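You operate a simulated robot arm through the tools that you are given. There is no shell and no other tool. Be economical: measure what you need, move in short steps, check, and stop when the job is done.

You run a simulated robot arm. Do the job below in one go: nothing can be reset, and whatever is moved stays where it is left.

Task
Stack the 571 g trial weight from the top of the green table on top of the 283 g trial weight.

The check looks at the end state, three seconds after you hand in, the way a careful person would. Anything else that was tipped, shoved, dropped, spilled or broken makes it a failure.

Robot
A 6-joint arm with a two-finger parallel gripper, fixed in place. Base frame: the origin is at the foot of the arm, x ahead of it, y to its left, z up; the work surface is at about z = 0. Readings come in cm, rad, newtons and seconds.
With the tool pointing down near the work surface it reaches from about 14 to 58 cm from the base axis. Its first joint turns from -1.152 to 1.152 rad. Payload 2.1 kg.
The TCP is the grasp point between the finger pads, 3 cm short of the fingertips. In the tool frame z runs along the fingers and y along their closing line. Largest opening 9.4 cm; finger width 2.8, thickness 1; the body of the gripper, 5 by 9.6 cm, starts 5.5 cm behind the TCP.
Orientation is told as [roll, pitch, yaw] about the base's x, y, z axes, in that order, counted from this pose: with the fingers straight down and closing along the base's y, the tool's x points along the base's -x, its y along +y and its z along -z.

Tools
- The arm moves only by the tool play_rows. Its argument "series" is a list of rows, each an object of numbers (a shift or turn left out is 0, a gripper value left out holds the last): "hand": the finger opening in cm, from 0 to 9.4; "x", "y", "z": the shift along the base's x, y, z in cm; "rx", "ry", "rz": the turn, a rotation vector about the base's x, y, z in rad. In form: [{"hand": .., "x": .., "y": .., "z": .., "rx": .., "ry": .., "rz": ..}, ...]. A call has 1 to 10 rows; each row shifts and turns the commanded pose from where the row before left it. Each row takes 0.2 s and may step no farther than 5 cm and 0.15 rad from the row before; otherwise, or with a gripper value out of range, the whole call is refused. A pose out of reach is approached as far as the arm can. The call stops where the force on the tool passes 40 N (or 10 N more than at its start, if that is more) or the arm is blocked; 0.2 s more then pass. The fingers move at their own pace (about 7.2 cm/s each) and stop on an object; they squeeze with about 33 N. The grip force told is the motor's: it shows also when the fingers shut on nothing. Time passes only in rows, and 0.2 s behind the last, so rows that do not move let the fingers close. It gives the time, the measured TCP pose, the force on the tool (base axes), the opening and the grip force at its end, in the units of the frame above (readings bear some noise), and new pictures: "views" is both (left out), scene, wrist or none.
- Cameras (640 x 400 px; columns grow to the right, rows downward): "scene" is fixed at [5.45, -37.24, 48.02]; the picture's right is [0.73, -0.69, 0.00], its down [-0.38, -0.41, -0.83] and it looks along [0.57, 0.60, -0.56] (base axes); focal length 366 px, centre (320, 200). "wrist" rides on the gripper at [-3.7, 0, -5.8] in the tool frame; the picture's right is [0.00, -1.00, 0.00], its down [0.97, 0.00, -0.24] and it looks along [0.24, 0.00, 0.97] (tool axes); focal length 218 px, centre (320, 200).
- point_at(camera, pixels): for up to 12 pixels [column, row] of the newest picture of that camera ("zoom" is the newest enlarged one), the place [x, y, z] in the base frame of the surface seen there, good to about 0.2 cm, but the place of the scene camera against the robot may be out by one fixed shift of up to 1.2 cm in any direction. It takes no simulated time.
- zoom(camera, box): a new picture of the part [left, top, right, bottom] of that camera's present view, enlarged. It takes no simulated time.
- close_job(): hands the job in; it is judged then, once.

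Go step by step. Measure first, check grasps and placings, and put right what went wrong. The budget is 60 turns and 120 pictures, counting those below and the enlarged ones. Unless the task says otherwise, let go and move clear before handing in, and close with one line.

The tools are called as a command line: name --argument value ..., lists and objects as JSON in quotes. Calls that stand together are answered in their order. play_rows: Moves the arm, as the interface text tells. Its arguments: {"type":"object","properties":{"series":{"type":"array"},"views":{"type":"string","enum":["both","scene","wrist","none"]}},"required":["series"]} The other tools are called the same way: point_at (camera, pixels) gives the place of the surface under pixels of a picture; zoom (camera, box) takes an enlarged picture of a part of a camera's view; close_job () hands the job in.

At the start:

```text
time_s: 0.0
tcp_pos: [34.54, 3.63, 24.36]
tcp_rot: [0.002, -0.001, 0.0]
force: [-0.4, 0.2, 0.4]
grip_width: 9.38
gripper_force: 0.1
```

scene: 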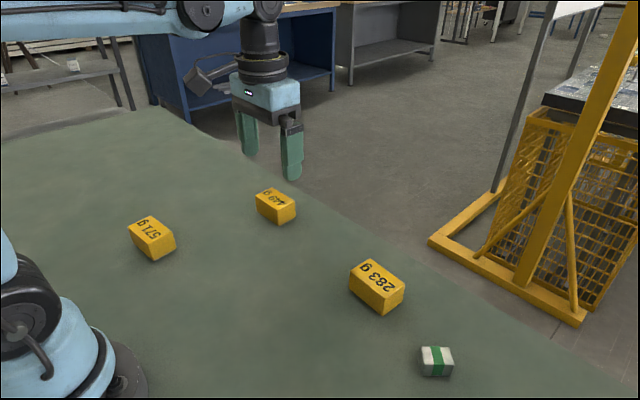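
wrist: 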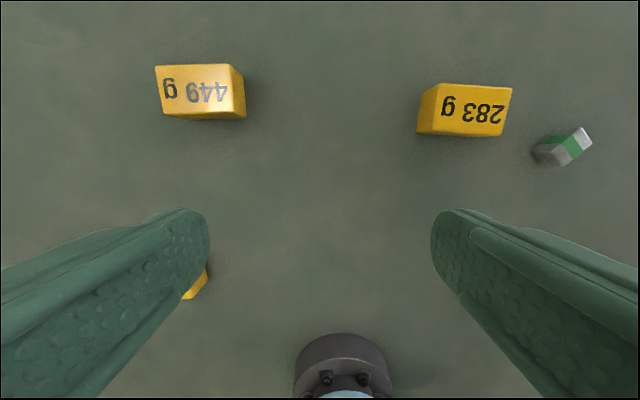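

The scene picture shows the 571 g block near (152,238), the 449 g block near (276,206) and the 283 g block near (377,286). I'll zoom in on the two I need and measure them.

zoom --camera "scene" --box '[100, 190, 220, 280]'

point_at --camera "scene" --pixels '[[129, 228], [153, 216], [175, 237], [151, 248], [153, 261], [176, 249], [350, 267], [372, 259], [404, 289], [381, 300], [384, 315], [276, 206]]'

point_at --camera "wrist" --pixels '[[443, 84], [511, 88], [504, 134], [434, 132], [418, 132], [195, 285], [156, 68], [228, 66], [234, 110], [168, 114]]'

```text
4.44 times, centred on (160, 235) of scene
```

zoom: 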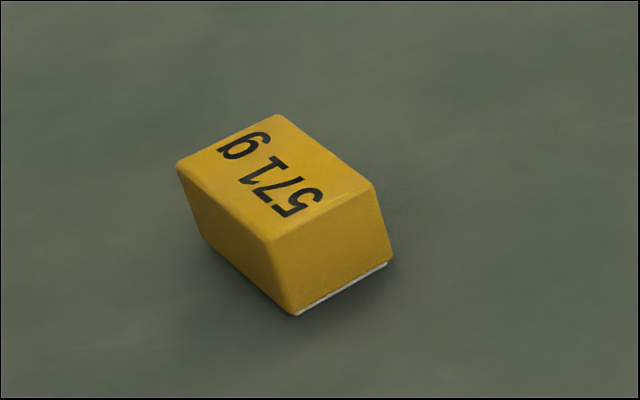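

```text
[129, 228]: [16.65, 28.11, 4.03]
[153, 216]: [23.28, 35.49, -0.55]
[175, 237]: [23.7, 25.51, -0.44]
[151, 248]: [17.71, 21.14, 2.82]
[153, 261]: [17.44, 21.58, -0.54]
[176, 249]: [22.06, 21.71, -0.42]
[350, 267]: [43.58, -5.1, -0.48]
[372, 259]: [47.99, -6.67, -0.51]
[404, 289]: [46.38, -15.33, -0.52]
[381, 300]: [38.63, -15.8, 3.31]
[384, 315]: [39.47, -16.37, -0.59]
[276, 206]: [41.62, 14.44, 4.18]
```

```text
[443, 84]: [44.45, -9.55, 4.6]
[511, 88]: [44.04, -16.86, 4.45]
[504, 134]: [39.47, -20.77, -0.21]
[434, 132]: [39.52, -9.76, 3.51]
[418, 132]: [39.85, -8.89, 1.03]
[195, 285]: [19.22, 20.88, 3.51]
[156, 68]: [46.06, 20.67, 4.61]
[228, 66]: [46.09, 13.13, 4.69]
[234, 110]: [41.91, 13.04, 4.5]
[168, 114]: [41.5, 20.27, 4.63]
```

The 283 g block's top runs roughly x 39.5–44.4, y −9.6 to −16.9 at z≈4.6. The 571 g block, near (20,24), is half hidden from the wrist camera by the finger, so I'll move above it for a clear view.

play_rows --series '[{"x": -2.5, "y": 4}, {"x": -2.5, "y": 4}, {"x": -2.5, "y": 4}, {"x": -2.5, "y": 4}, {"x": -2.5, "y": 4}, {}]'

```text
time_s: 1.4
tcp_pos: [22.08, 23.55, 24.37]
tcp_rot: [0.002, -0.001, 0.0]
force: [1.4, -0.3, -0.3]
grip_width: 9.41
gripper_force: 0.1
```

scene: 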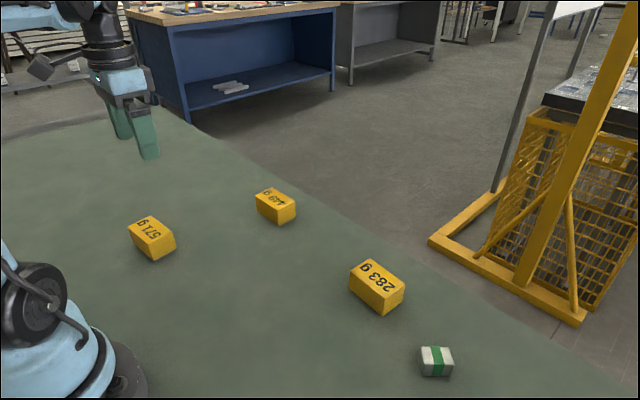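
wrist: 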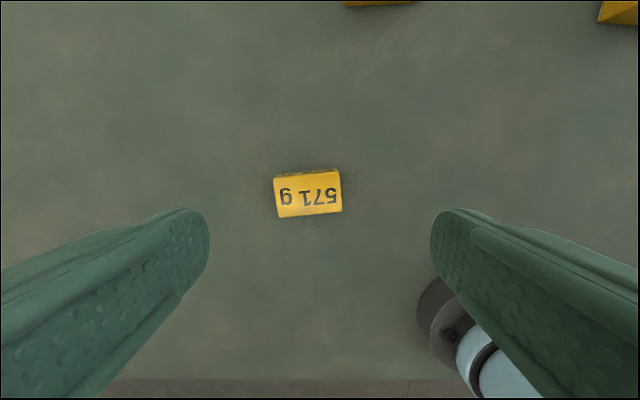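

zoom --camera "wrist" --box '[260, 155, 356, 230]'

point_at --camera "wrist" --pixels '[[275, 179], [339, 172], [341, 210], [279, 216], [308, 194], [308, 171], [240, 200]]'

```text
5.33 times, centred on (308, 192) of wrist
```

zoom: 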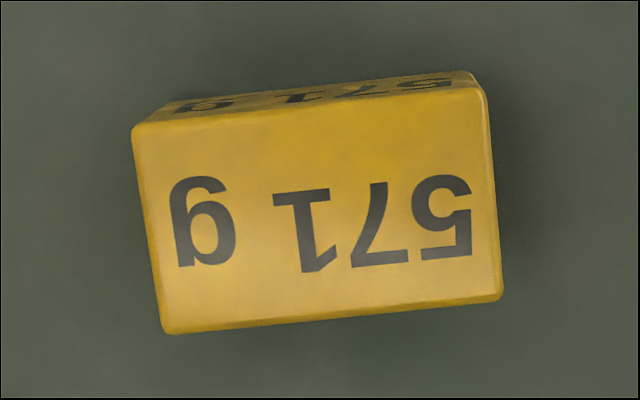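

```text
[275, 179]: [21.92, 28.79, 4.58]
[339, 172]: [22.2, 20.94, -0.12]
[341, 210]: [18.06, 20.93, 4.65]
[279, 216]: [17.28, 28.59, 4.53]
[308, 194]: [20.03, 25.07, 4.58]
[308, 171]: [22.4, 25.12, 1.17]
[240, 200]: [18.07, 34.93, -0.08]
```

The 571 g block is centred at about (20.0, 25.0), top at z≈4.6, yaw ≈ +0.12, about 7.7 × 4.7 cm. The scene zoom showed a white strip under one edge, so I'll look at that and at the 283 g block more closely.

zoom --camera "scene" --box '[120, 205, 184, 245]'

zoom --camera "scene" --box '[320, 245, 432, 325]'

zoom --camera "scene" --box '[140, 232, 188, 268]'

```text
10.00 times, centred on (152, 225) of scene
```

zoom: 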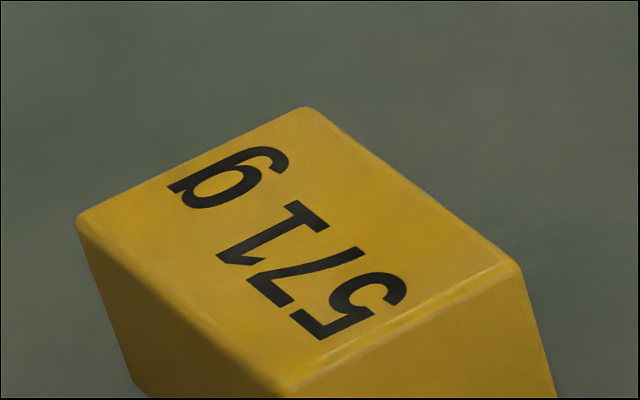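

```text
5.00 times, centred on (376, 285) of scene
```

zoom: 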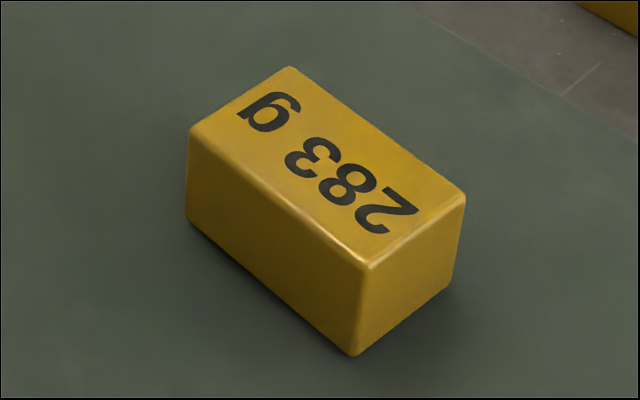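

```text
11.11 times, centred on (164, 250) of scene
```

zoom: 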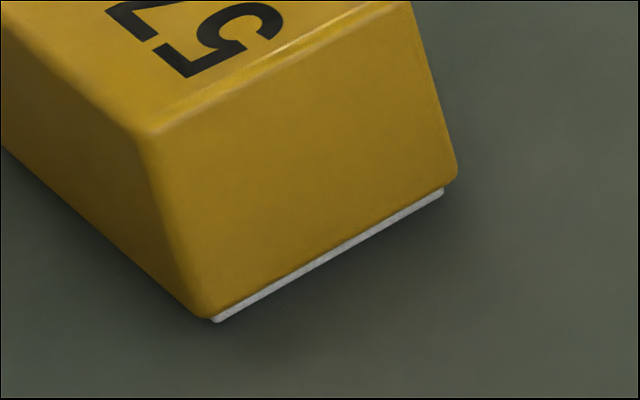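

The 283 g block looks plain. The 571 g block has a thin white layer at its bottom end, which I'll check once it is lifted. Next I turn to the block's yaw, centre over it and come down partway to check finger clearance.

play_rows --series '[{"x": -2.08, "y": 1.45, "rz": 0.12, "hand": 9.4}, {"z": -4.5}, {"z": -4.5}, {"z": -4}, {"z": -1.5}, {}]'

```text
time_s: 2.8
tcp_pos: [19.94, 24.79, 9.83]
tcp_rot: [0.002, -0.002, 0.121]
force: [1.6, -1.1, -0.7]
grip_width: 9.38
gripper_force: 0.1
```

scene: 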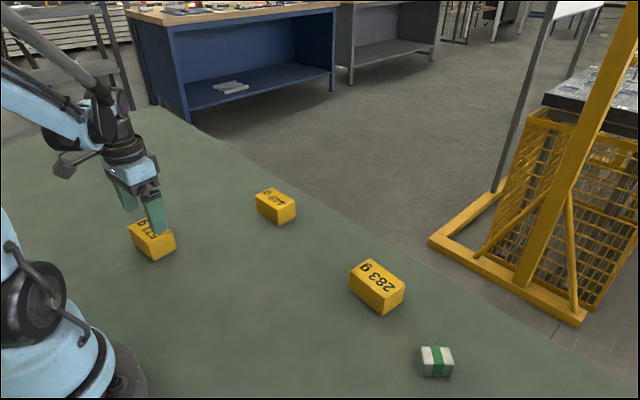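
wrist: 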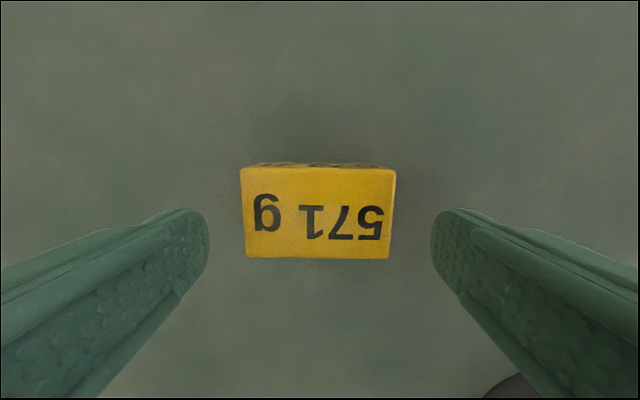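

The block spans columns 240–396, centred between the fingers and square to them. I'll check the fore-aft centring before going lower.

point_at --camera "wrist" --pixels '[[244, 172], [392, 172], [250, 254], [386, 255], [318, 214]]'

```text
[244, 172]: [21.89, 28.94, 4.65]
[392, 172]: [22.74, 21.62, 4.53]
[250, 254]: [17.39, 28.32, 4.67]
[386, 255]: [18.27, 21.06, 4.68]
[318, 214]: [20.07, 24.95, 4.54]
```

The block centre is (20.07, 24.98), so I'll shift slightly, descend to z≈3.7 and close.

play_rows --series '[{"x": 0.1, "y": 0.18, "z": -2}, {"z": -2}, {"z": -1.5}, {"z": -0.6}, {}]'

```text
time_s: 4.0
tcp_pos: [19.9, 25.28, 3.72]
tcp_rot: [0.0, -0.002, 0.12]
force: [0.2, -0.3, -0.5]
grip_width: 9.39
gripper_force: 0.0
```

scene: 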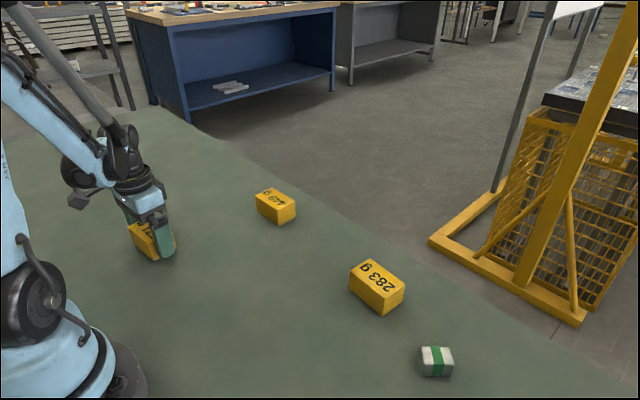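
wrist: 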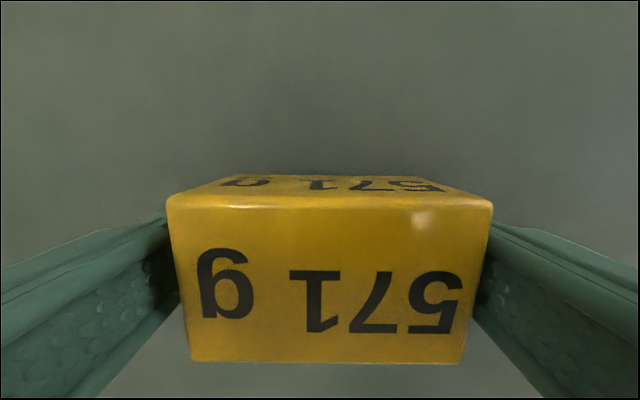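

The fingers straddle the block, but it sits about 10 px right of centre (167–493). I'll shift −0.2 in y, then close and wait.

play_rows --series '[{"y": -0.2}, {"hand": 6}, {}, {}, {}]'

```text
time_s: 5.2
tcp_pos: [19.94, 24.9, 3.77]
tcp_rot: [0.003, -0.002, 0.122]
force: [0.3, 3.1, -0.3]
grip_width: 8.42
gripper_force: 33.0
```

scene: 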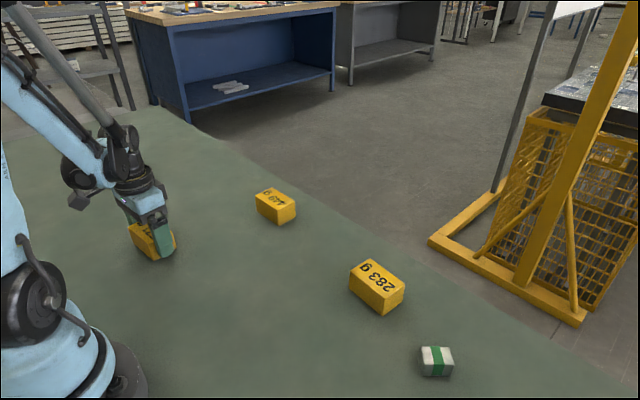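
wrist: 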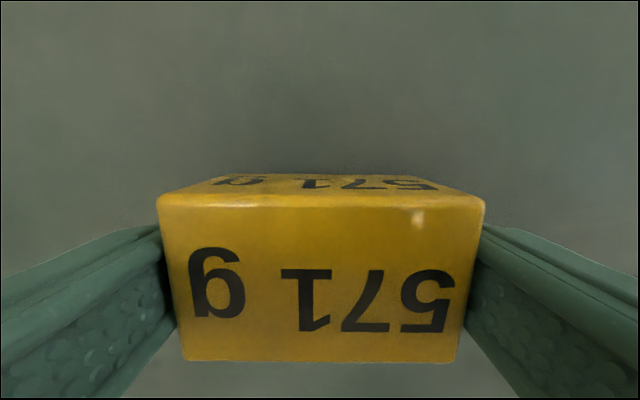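

The grip reads 33 N at 8.42 cm, wider than the ~7.7 cm I measured on top. I'll look closer at the contact before lifting.

zoom --camera "scene" --box '[110, 200, 190, 270]'

zoom --camera "wrist" --box '[100, 160, 540, 400]'

point_at --camera "wrist" --pixels '[[164, 220], [478, 220], [190, 350], [450, 350]]'

```text
5.71 times, centred on (150, 235) of scene
```

zoom: 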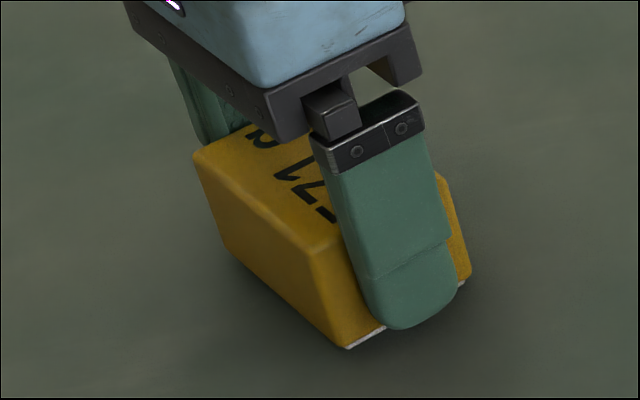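

```text
1.45 times, centred on (320, 280) of wrist
```

zoom: 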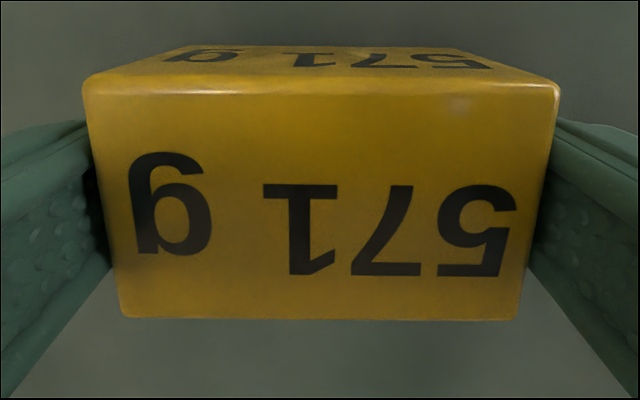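

```text
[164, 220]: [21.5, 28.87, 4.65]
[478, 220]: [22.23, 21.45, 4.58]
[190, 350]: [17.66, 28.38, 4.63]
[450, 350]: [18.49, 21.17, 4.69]
```

The top really is about 7.8 cm long, so 8.42 is odd. I'll let the fingers squeeze a little longer and re-read the width.

play_rows --series '[{"hand": 5}, {}, {}]' --views "none"

```text
time_s: 6.0
tcp_pos: [19.9, 24.99, 3.87]
tcp_rot: [0.002, -0.001, 0.121]
force: [0.1, 1.2, -0.1]
grip_width: 8.44
gripper_force: 33.0
```

The width holds at 8.43 with full force, so the grip is firm. I'll do a small test lift and look underneath.

play_rows --series '[{"z": 0.7}, {"z": 0.8}, {"z": 1.5}, {}]'

zoom --camera "scene" --box '[105, 180, 201, 270]'

```text
time_s: 7.0
tcp_pos: [20.08, 25.01, 6.82]
tcp_rot: [0.002, -0.002, 0.121]
force: [-0.1, 0.0, -5.6]
grip_width: 8.43
gripper_force: 32.6
```

scene: 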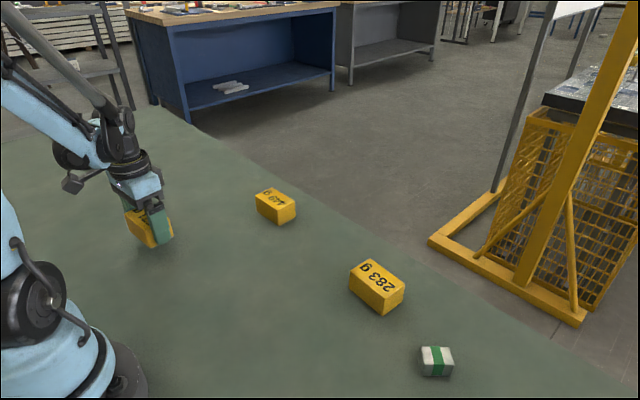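
wrist: 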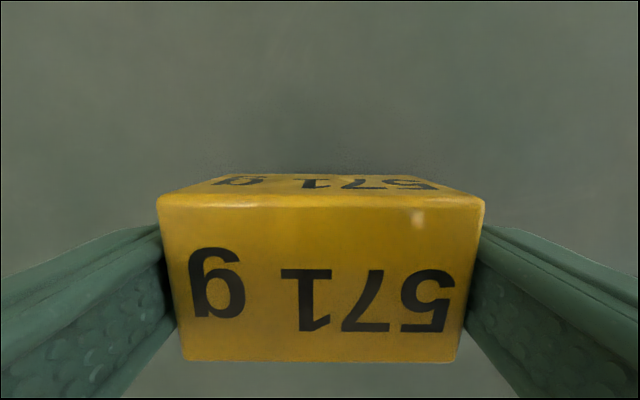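

```text
4.44 times, centred on (153, 225) of scene
```

zoom: 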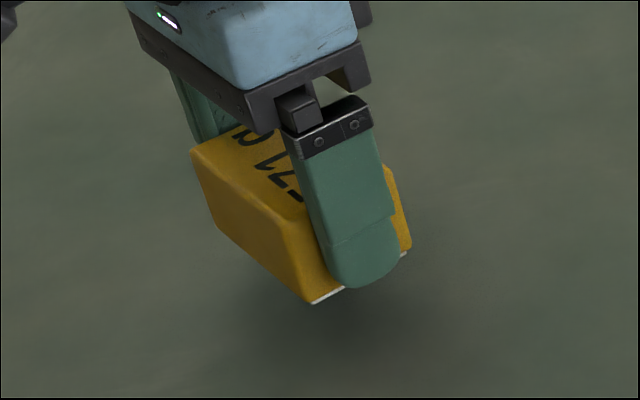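

The block lifts cleanly (5.6 N, matching 571 g), stays level, and the white layer comes up as part of its base. I'll raise it and carry it to the near side of the 283 g block for a wrist view.

play_rows --series '[{"z": 4}, {"z": 4.5}, {"z": 4}, {"x": 1, "y": -3.5}, {"x": 1.2, "y": -4.2}, {"x": 1.2, "y": -4.2}, {"x": 1.2, "y": -4.2}, {"x": 1.2, "y": -4.2}, {"x": 1.2, "y": -4.2}, {}]' --views "none"

play_rows --series '[{"x": 1.2, "y": -4.2, "rz": -0.08}, {"x": 1.2, "y": -4.2, "rz": -0.08}, {"x": 1.2, "y": -4.0}, {"x": 1}, {}, {}]'

```text
time_s: 9.2
tcp_pos: [26.71, 0.41, 19.15]
tcp_rot: [0.001, 0.001, 0.123]
force: [-0.6, 0.3, -4.3]
grip_width: 8.42
gripper_force: 33.2
```

```text
time_s: 10.6
tcp_pos: [31.58, -11.93, 19.25]
tcp_rot: [0.002, -0.001, -0.039]
force: [1.5, -0.6, -5.5]
grip_width: 8.45
gripper_force: 33.2
```

scene: 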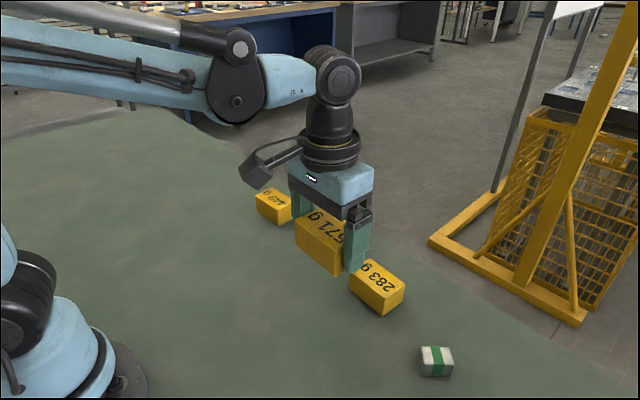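
wrist: 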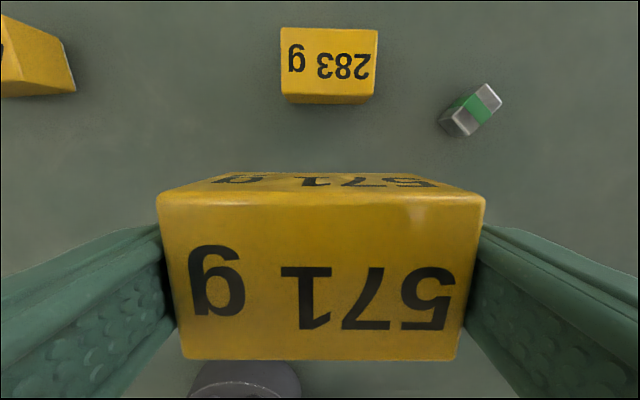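

zoom --camera "wrist" --box '[265, 15, 393, 115]'

point_at --camera "wrist" --pixels '[[283, 31], [375, 32], [372, 91], [284, 92], [330, 61], [282, 60], [374, 60], [165, 220], [477, 220], [190, 350], [450, 350]]'

```text
4.00 times, centred on (329, 65) of wrist
```

zoom: 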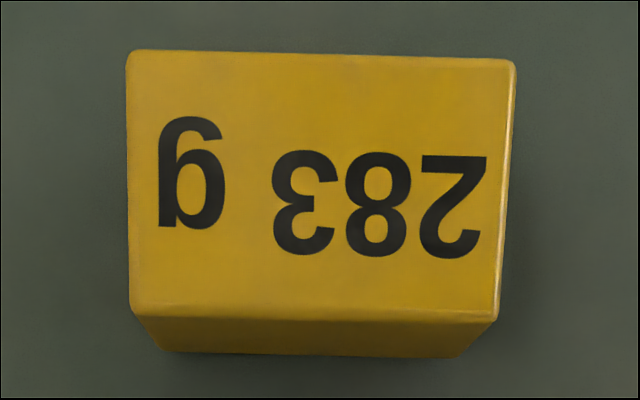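

```text
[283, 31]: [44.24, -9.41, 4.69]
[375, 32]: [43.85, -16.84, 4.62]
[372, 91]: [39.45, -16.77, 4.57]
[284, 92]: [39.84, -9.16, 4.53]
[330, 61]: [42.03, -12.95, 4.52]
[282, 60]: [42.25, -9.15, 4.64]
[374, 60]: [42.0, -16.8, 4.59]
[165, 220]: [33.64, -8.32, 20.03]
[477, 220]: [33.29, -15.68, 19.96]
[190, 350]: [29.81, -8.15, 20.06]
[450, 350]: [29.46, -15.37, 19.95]
```

The 283 g block is centred at (41.88, −13.03), yaw ≈ −0.055, top at z≈4.6. The held block is centred at about (31.62, −11.88) with its bottom at z≈15.3. I'll move above the target and descend to about 1.5 cm clearance to check.

play_rows --series '[{"x": 3.5, "y": -0.4, "rz": -0.015}, {"x": 3.5, "y": -0.4}, {"x": 3.26, "y": -0.35}, {"z": -3}, {"z": -3.5}, {"z": -2.5}, {}, {}]'

zoom --camera "scene" --box '[310, 200, 438, 330]'

point_at --camera "wrist" --pixels '[[165, 220], [477, 220], [190, 350], [450, 350]]'

```text
time_s: 12.4
tcp_pos: [41.83, -12.93, 10.28]
tcp_rot: [0.003, -0.001, -0.054]
force: [-0.2, 0.7, -5.1]
grip_width: 8.42
gripper_force: 32.9
```

scene: 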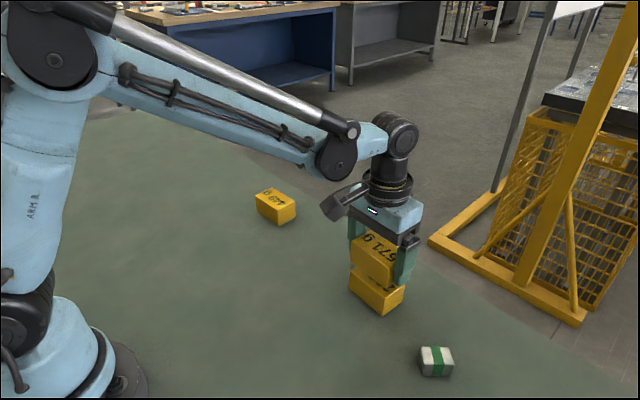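
wrist: 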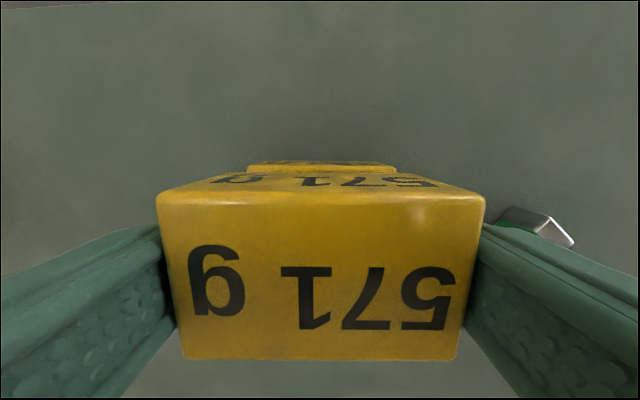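

```text
3.08 times, centred on (374, 265) of scene
```

zoom: 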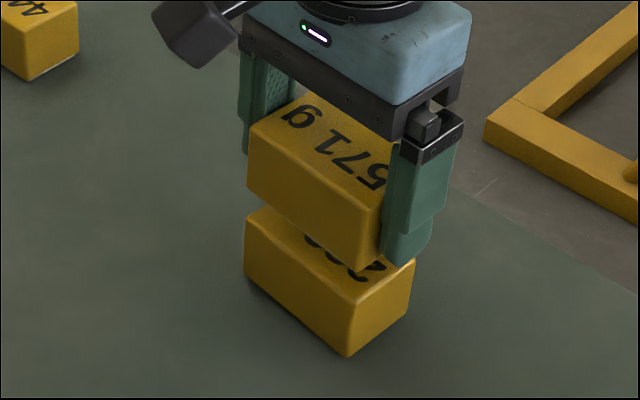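

```text
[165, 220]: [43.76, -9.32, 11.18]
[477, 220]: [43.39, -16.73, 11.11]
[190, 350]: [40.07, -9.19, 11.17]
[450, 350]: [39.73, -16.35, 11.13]
```

The held block is aligned over the target (lower block's back edge at columns 247–397, centred). I'll lower it with a small trim, watching the force.

play_rows --series '[{"x": 0.05, "y": -0.1, "z": -0.6}, {"z": -0.5}, {"z": -0.3}, {"z": -0.15}, {}]' --views "none"

```text
time_s: 13.6
tcp_pos: [41.92, -13.15, 8.8]
tcp_rot: [0.002, -0.002, -0.054]
force: [-0.2, 0.1, -5.1]
grip_width: 8.42
gripper_force: 33.0
```

The force is still −5.1 N, so there is no contact yet. I'll go on in tiny steps.

play_rows --series '[{"z": -0.1}, {"z": -0.1}, {}]' --views "scene"

zoom --camera "scene" --box '[330, 220, 426, 325]'

```text
time_s: 14.4
tcp_pos: [41.78, -13.16, 8.51]
tcp_rot: [0.001, -0.003, -0.055]
force: [-0.1, 0.1, -5.6]
grip_width: 8.45
gripper_force: 33.0
```

scene: 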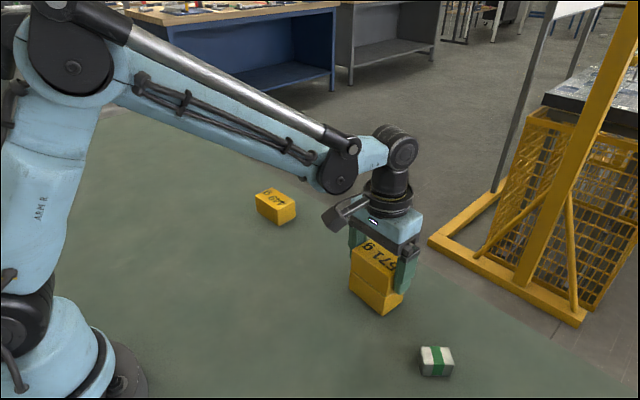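

```text
3.81 times, centred on (378, 272) of scene
```

zoom: 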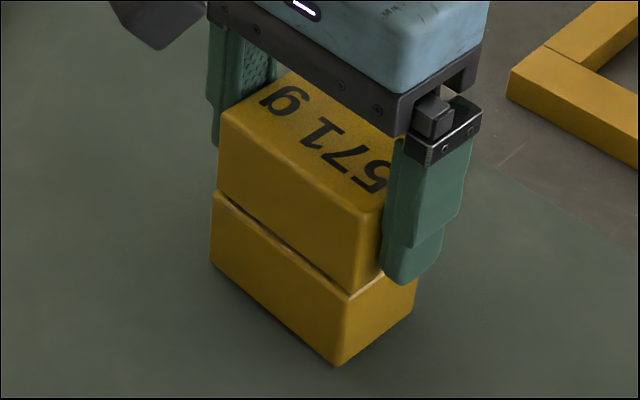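

The two blocks line up within about 0.2 cm, and a thin gap remains. I'll keep lowering in small steps.

play_rows --series '[{"z": -0.08}, {}]' --views "none"

play_rows --series '[{"z": -0.08}, {}]' --views "none"

```text
time_s: 15.0
tcp_pos: [41.85, -13.18, 8.41]
tcp_rot: [0.002, -0.001, -0.054]
force: [0.2, 1.9, 16.1]
grip_width: 8.43
gripper_force: 33.2
```

```text
time_s: 15.6
tcp_pos: [41.9, -13.23, 8.37]
tcp_rot: [0.002, -0.003, -0.053]
force: [0.5, 1.7, 23.9]
grip_width: 8.41
gripper_force: 32.8
```

The block has made contact and is pressing at 24 N. I'll back off slightly to unload it, then look before letting go.

play_rows --series '[{"z": 0.08}, {}]' --views "both"

zoom --camera "scene" --box '[330, 220, 426, 325]'

```text
time_s: 16.2
tcp_pos: [41.84, -13.15, 8.41]
tcp_rot: [0.003, 0.0, -0.055]
force: [0.6, 0.2, -5.0]
grip_width: 8.38
gripper_force: 33.6
```

scene: 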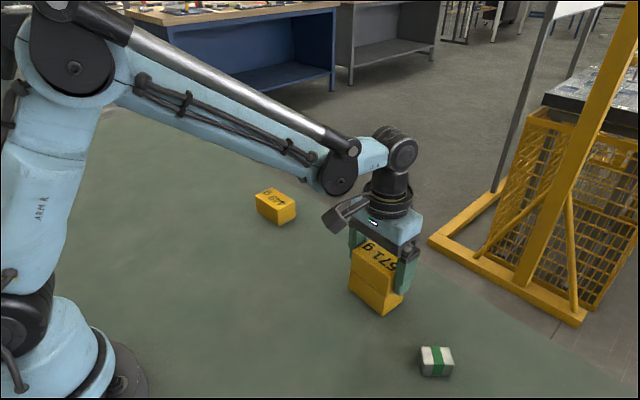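
wrist: 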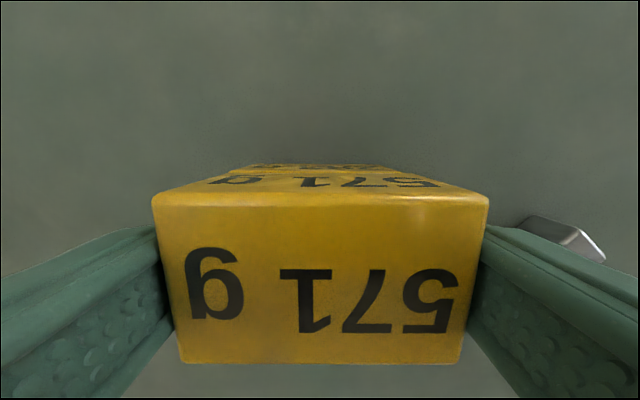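

```text
3.81 times, centred on (378, 272) of scene
```

zoom: 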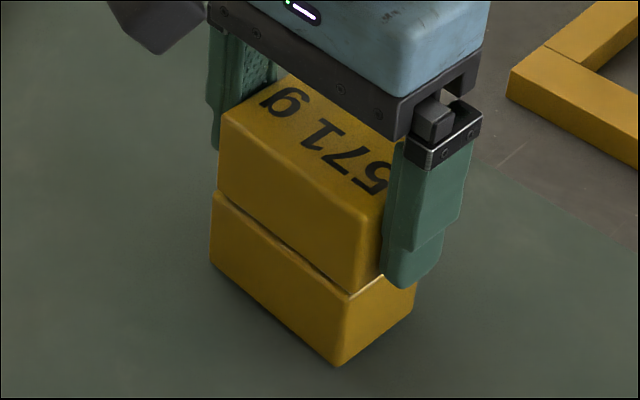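

The block is seated with the load just on the grip and alignment still good. I'll lower it a hair and open the fingers.

play_rows --series '[{"z": -0.05}, {"hand": 9.4}, {}, {}]' --views "both"

```text
time_s: 17.2
tcp_pos: [41.91, -13.04, 8.35]
tcp_rot: [0.001, -0.001, -0.055]
force: [-0.2, -0.4, 0.0]
grip_width: 9.4
gripper_force: 0.0
```

scene: 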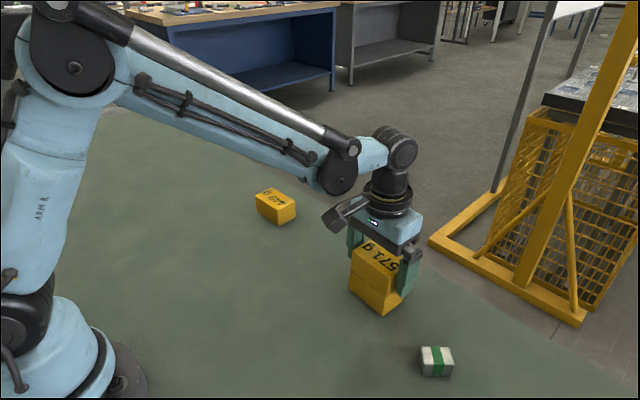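
wrist: 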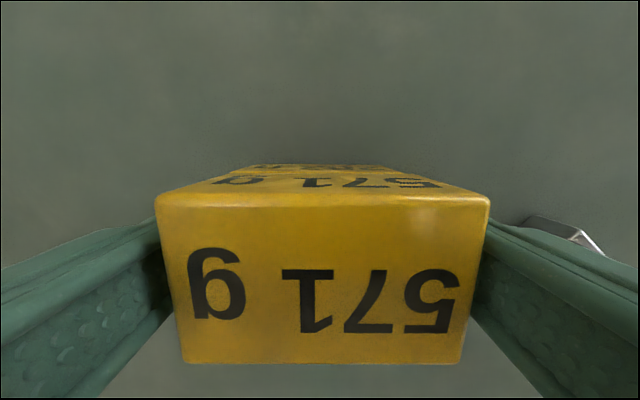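

The fingers are open to 9.4 with zero force, and the block (columns 155–490) is centred between them. I'll raise straight up and check the stack.

play_rows --series '[{"z": 1}, {"z": 2}, {"z": 3}, {"z": 4}, {"z": 4}, {"x": -4}, {"x": -4}, {}]'

zoom --camera "scene" --box '[320, 220, 432, 325]'

```text
time_s: 19.0
tcp_pos: [33.88, -13.15, 22.43]
tcp_rot: [0.001, -0.002, -0.055]
force: [0.5, -0.9, -0.4]
grip_width: 9.37
gripper_force: 0.1
```

scene: 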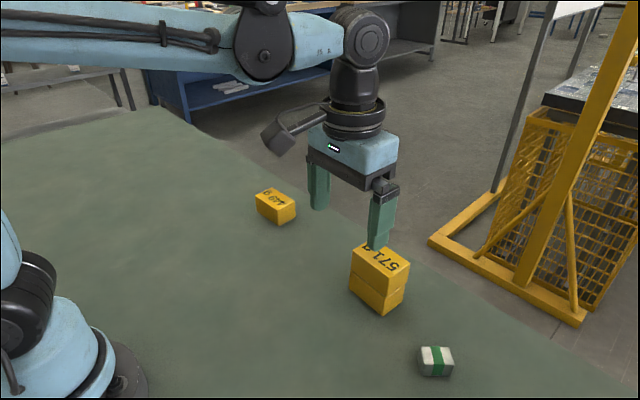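
wrist: 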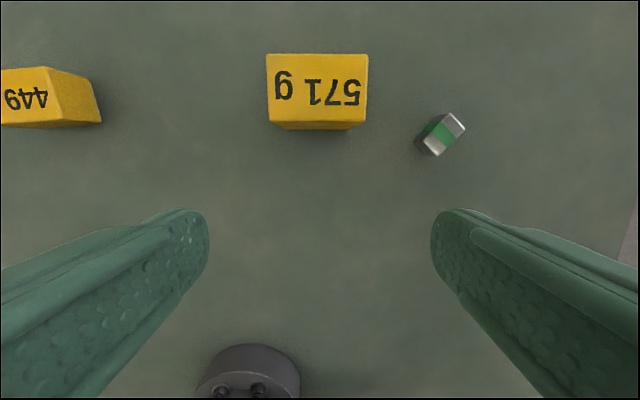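

```text
3.81 times, centred on (376, 272) of scene
```

zoom: 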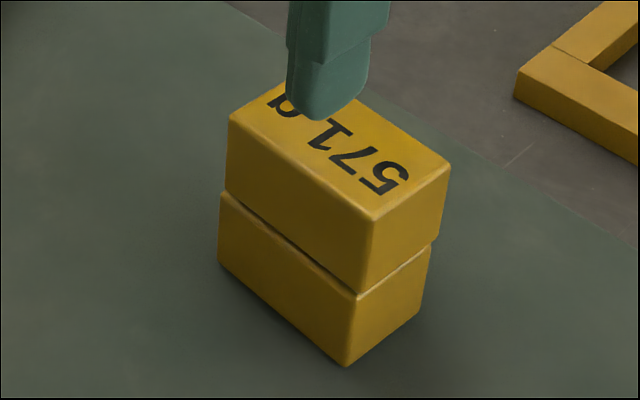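

The 571 g block sits level and steady on the 283 g block. The gripper is clear and the other objects haven't moved, so I'm handing in.

close_job

```text
The job is handed in.
```

The 571 g trial weight is stacked on the 283 g trial weight, level and lined up to within a few millimetres. The gripper is clear and nothing else was disturbed.
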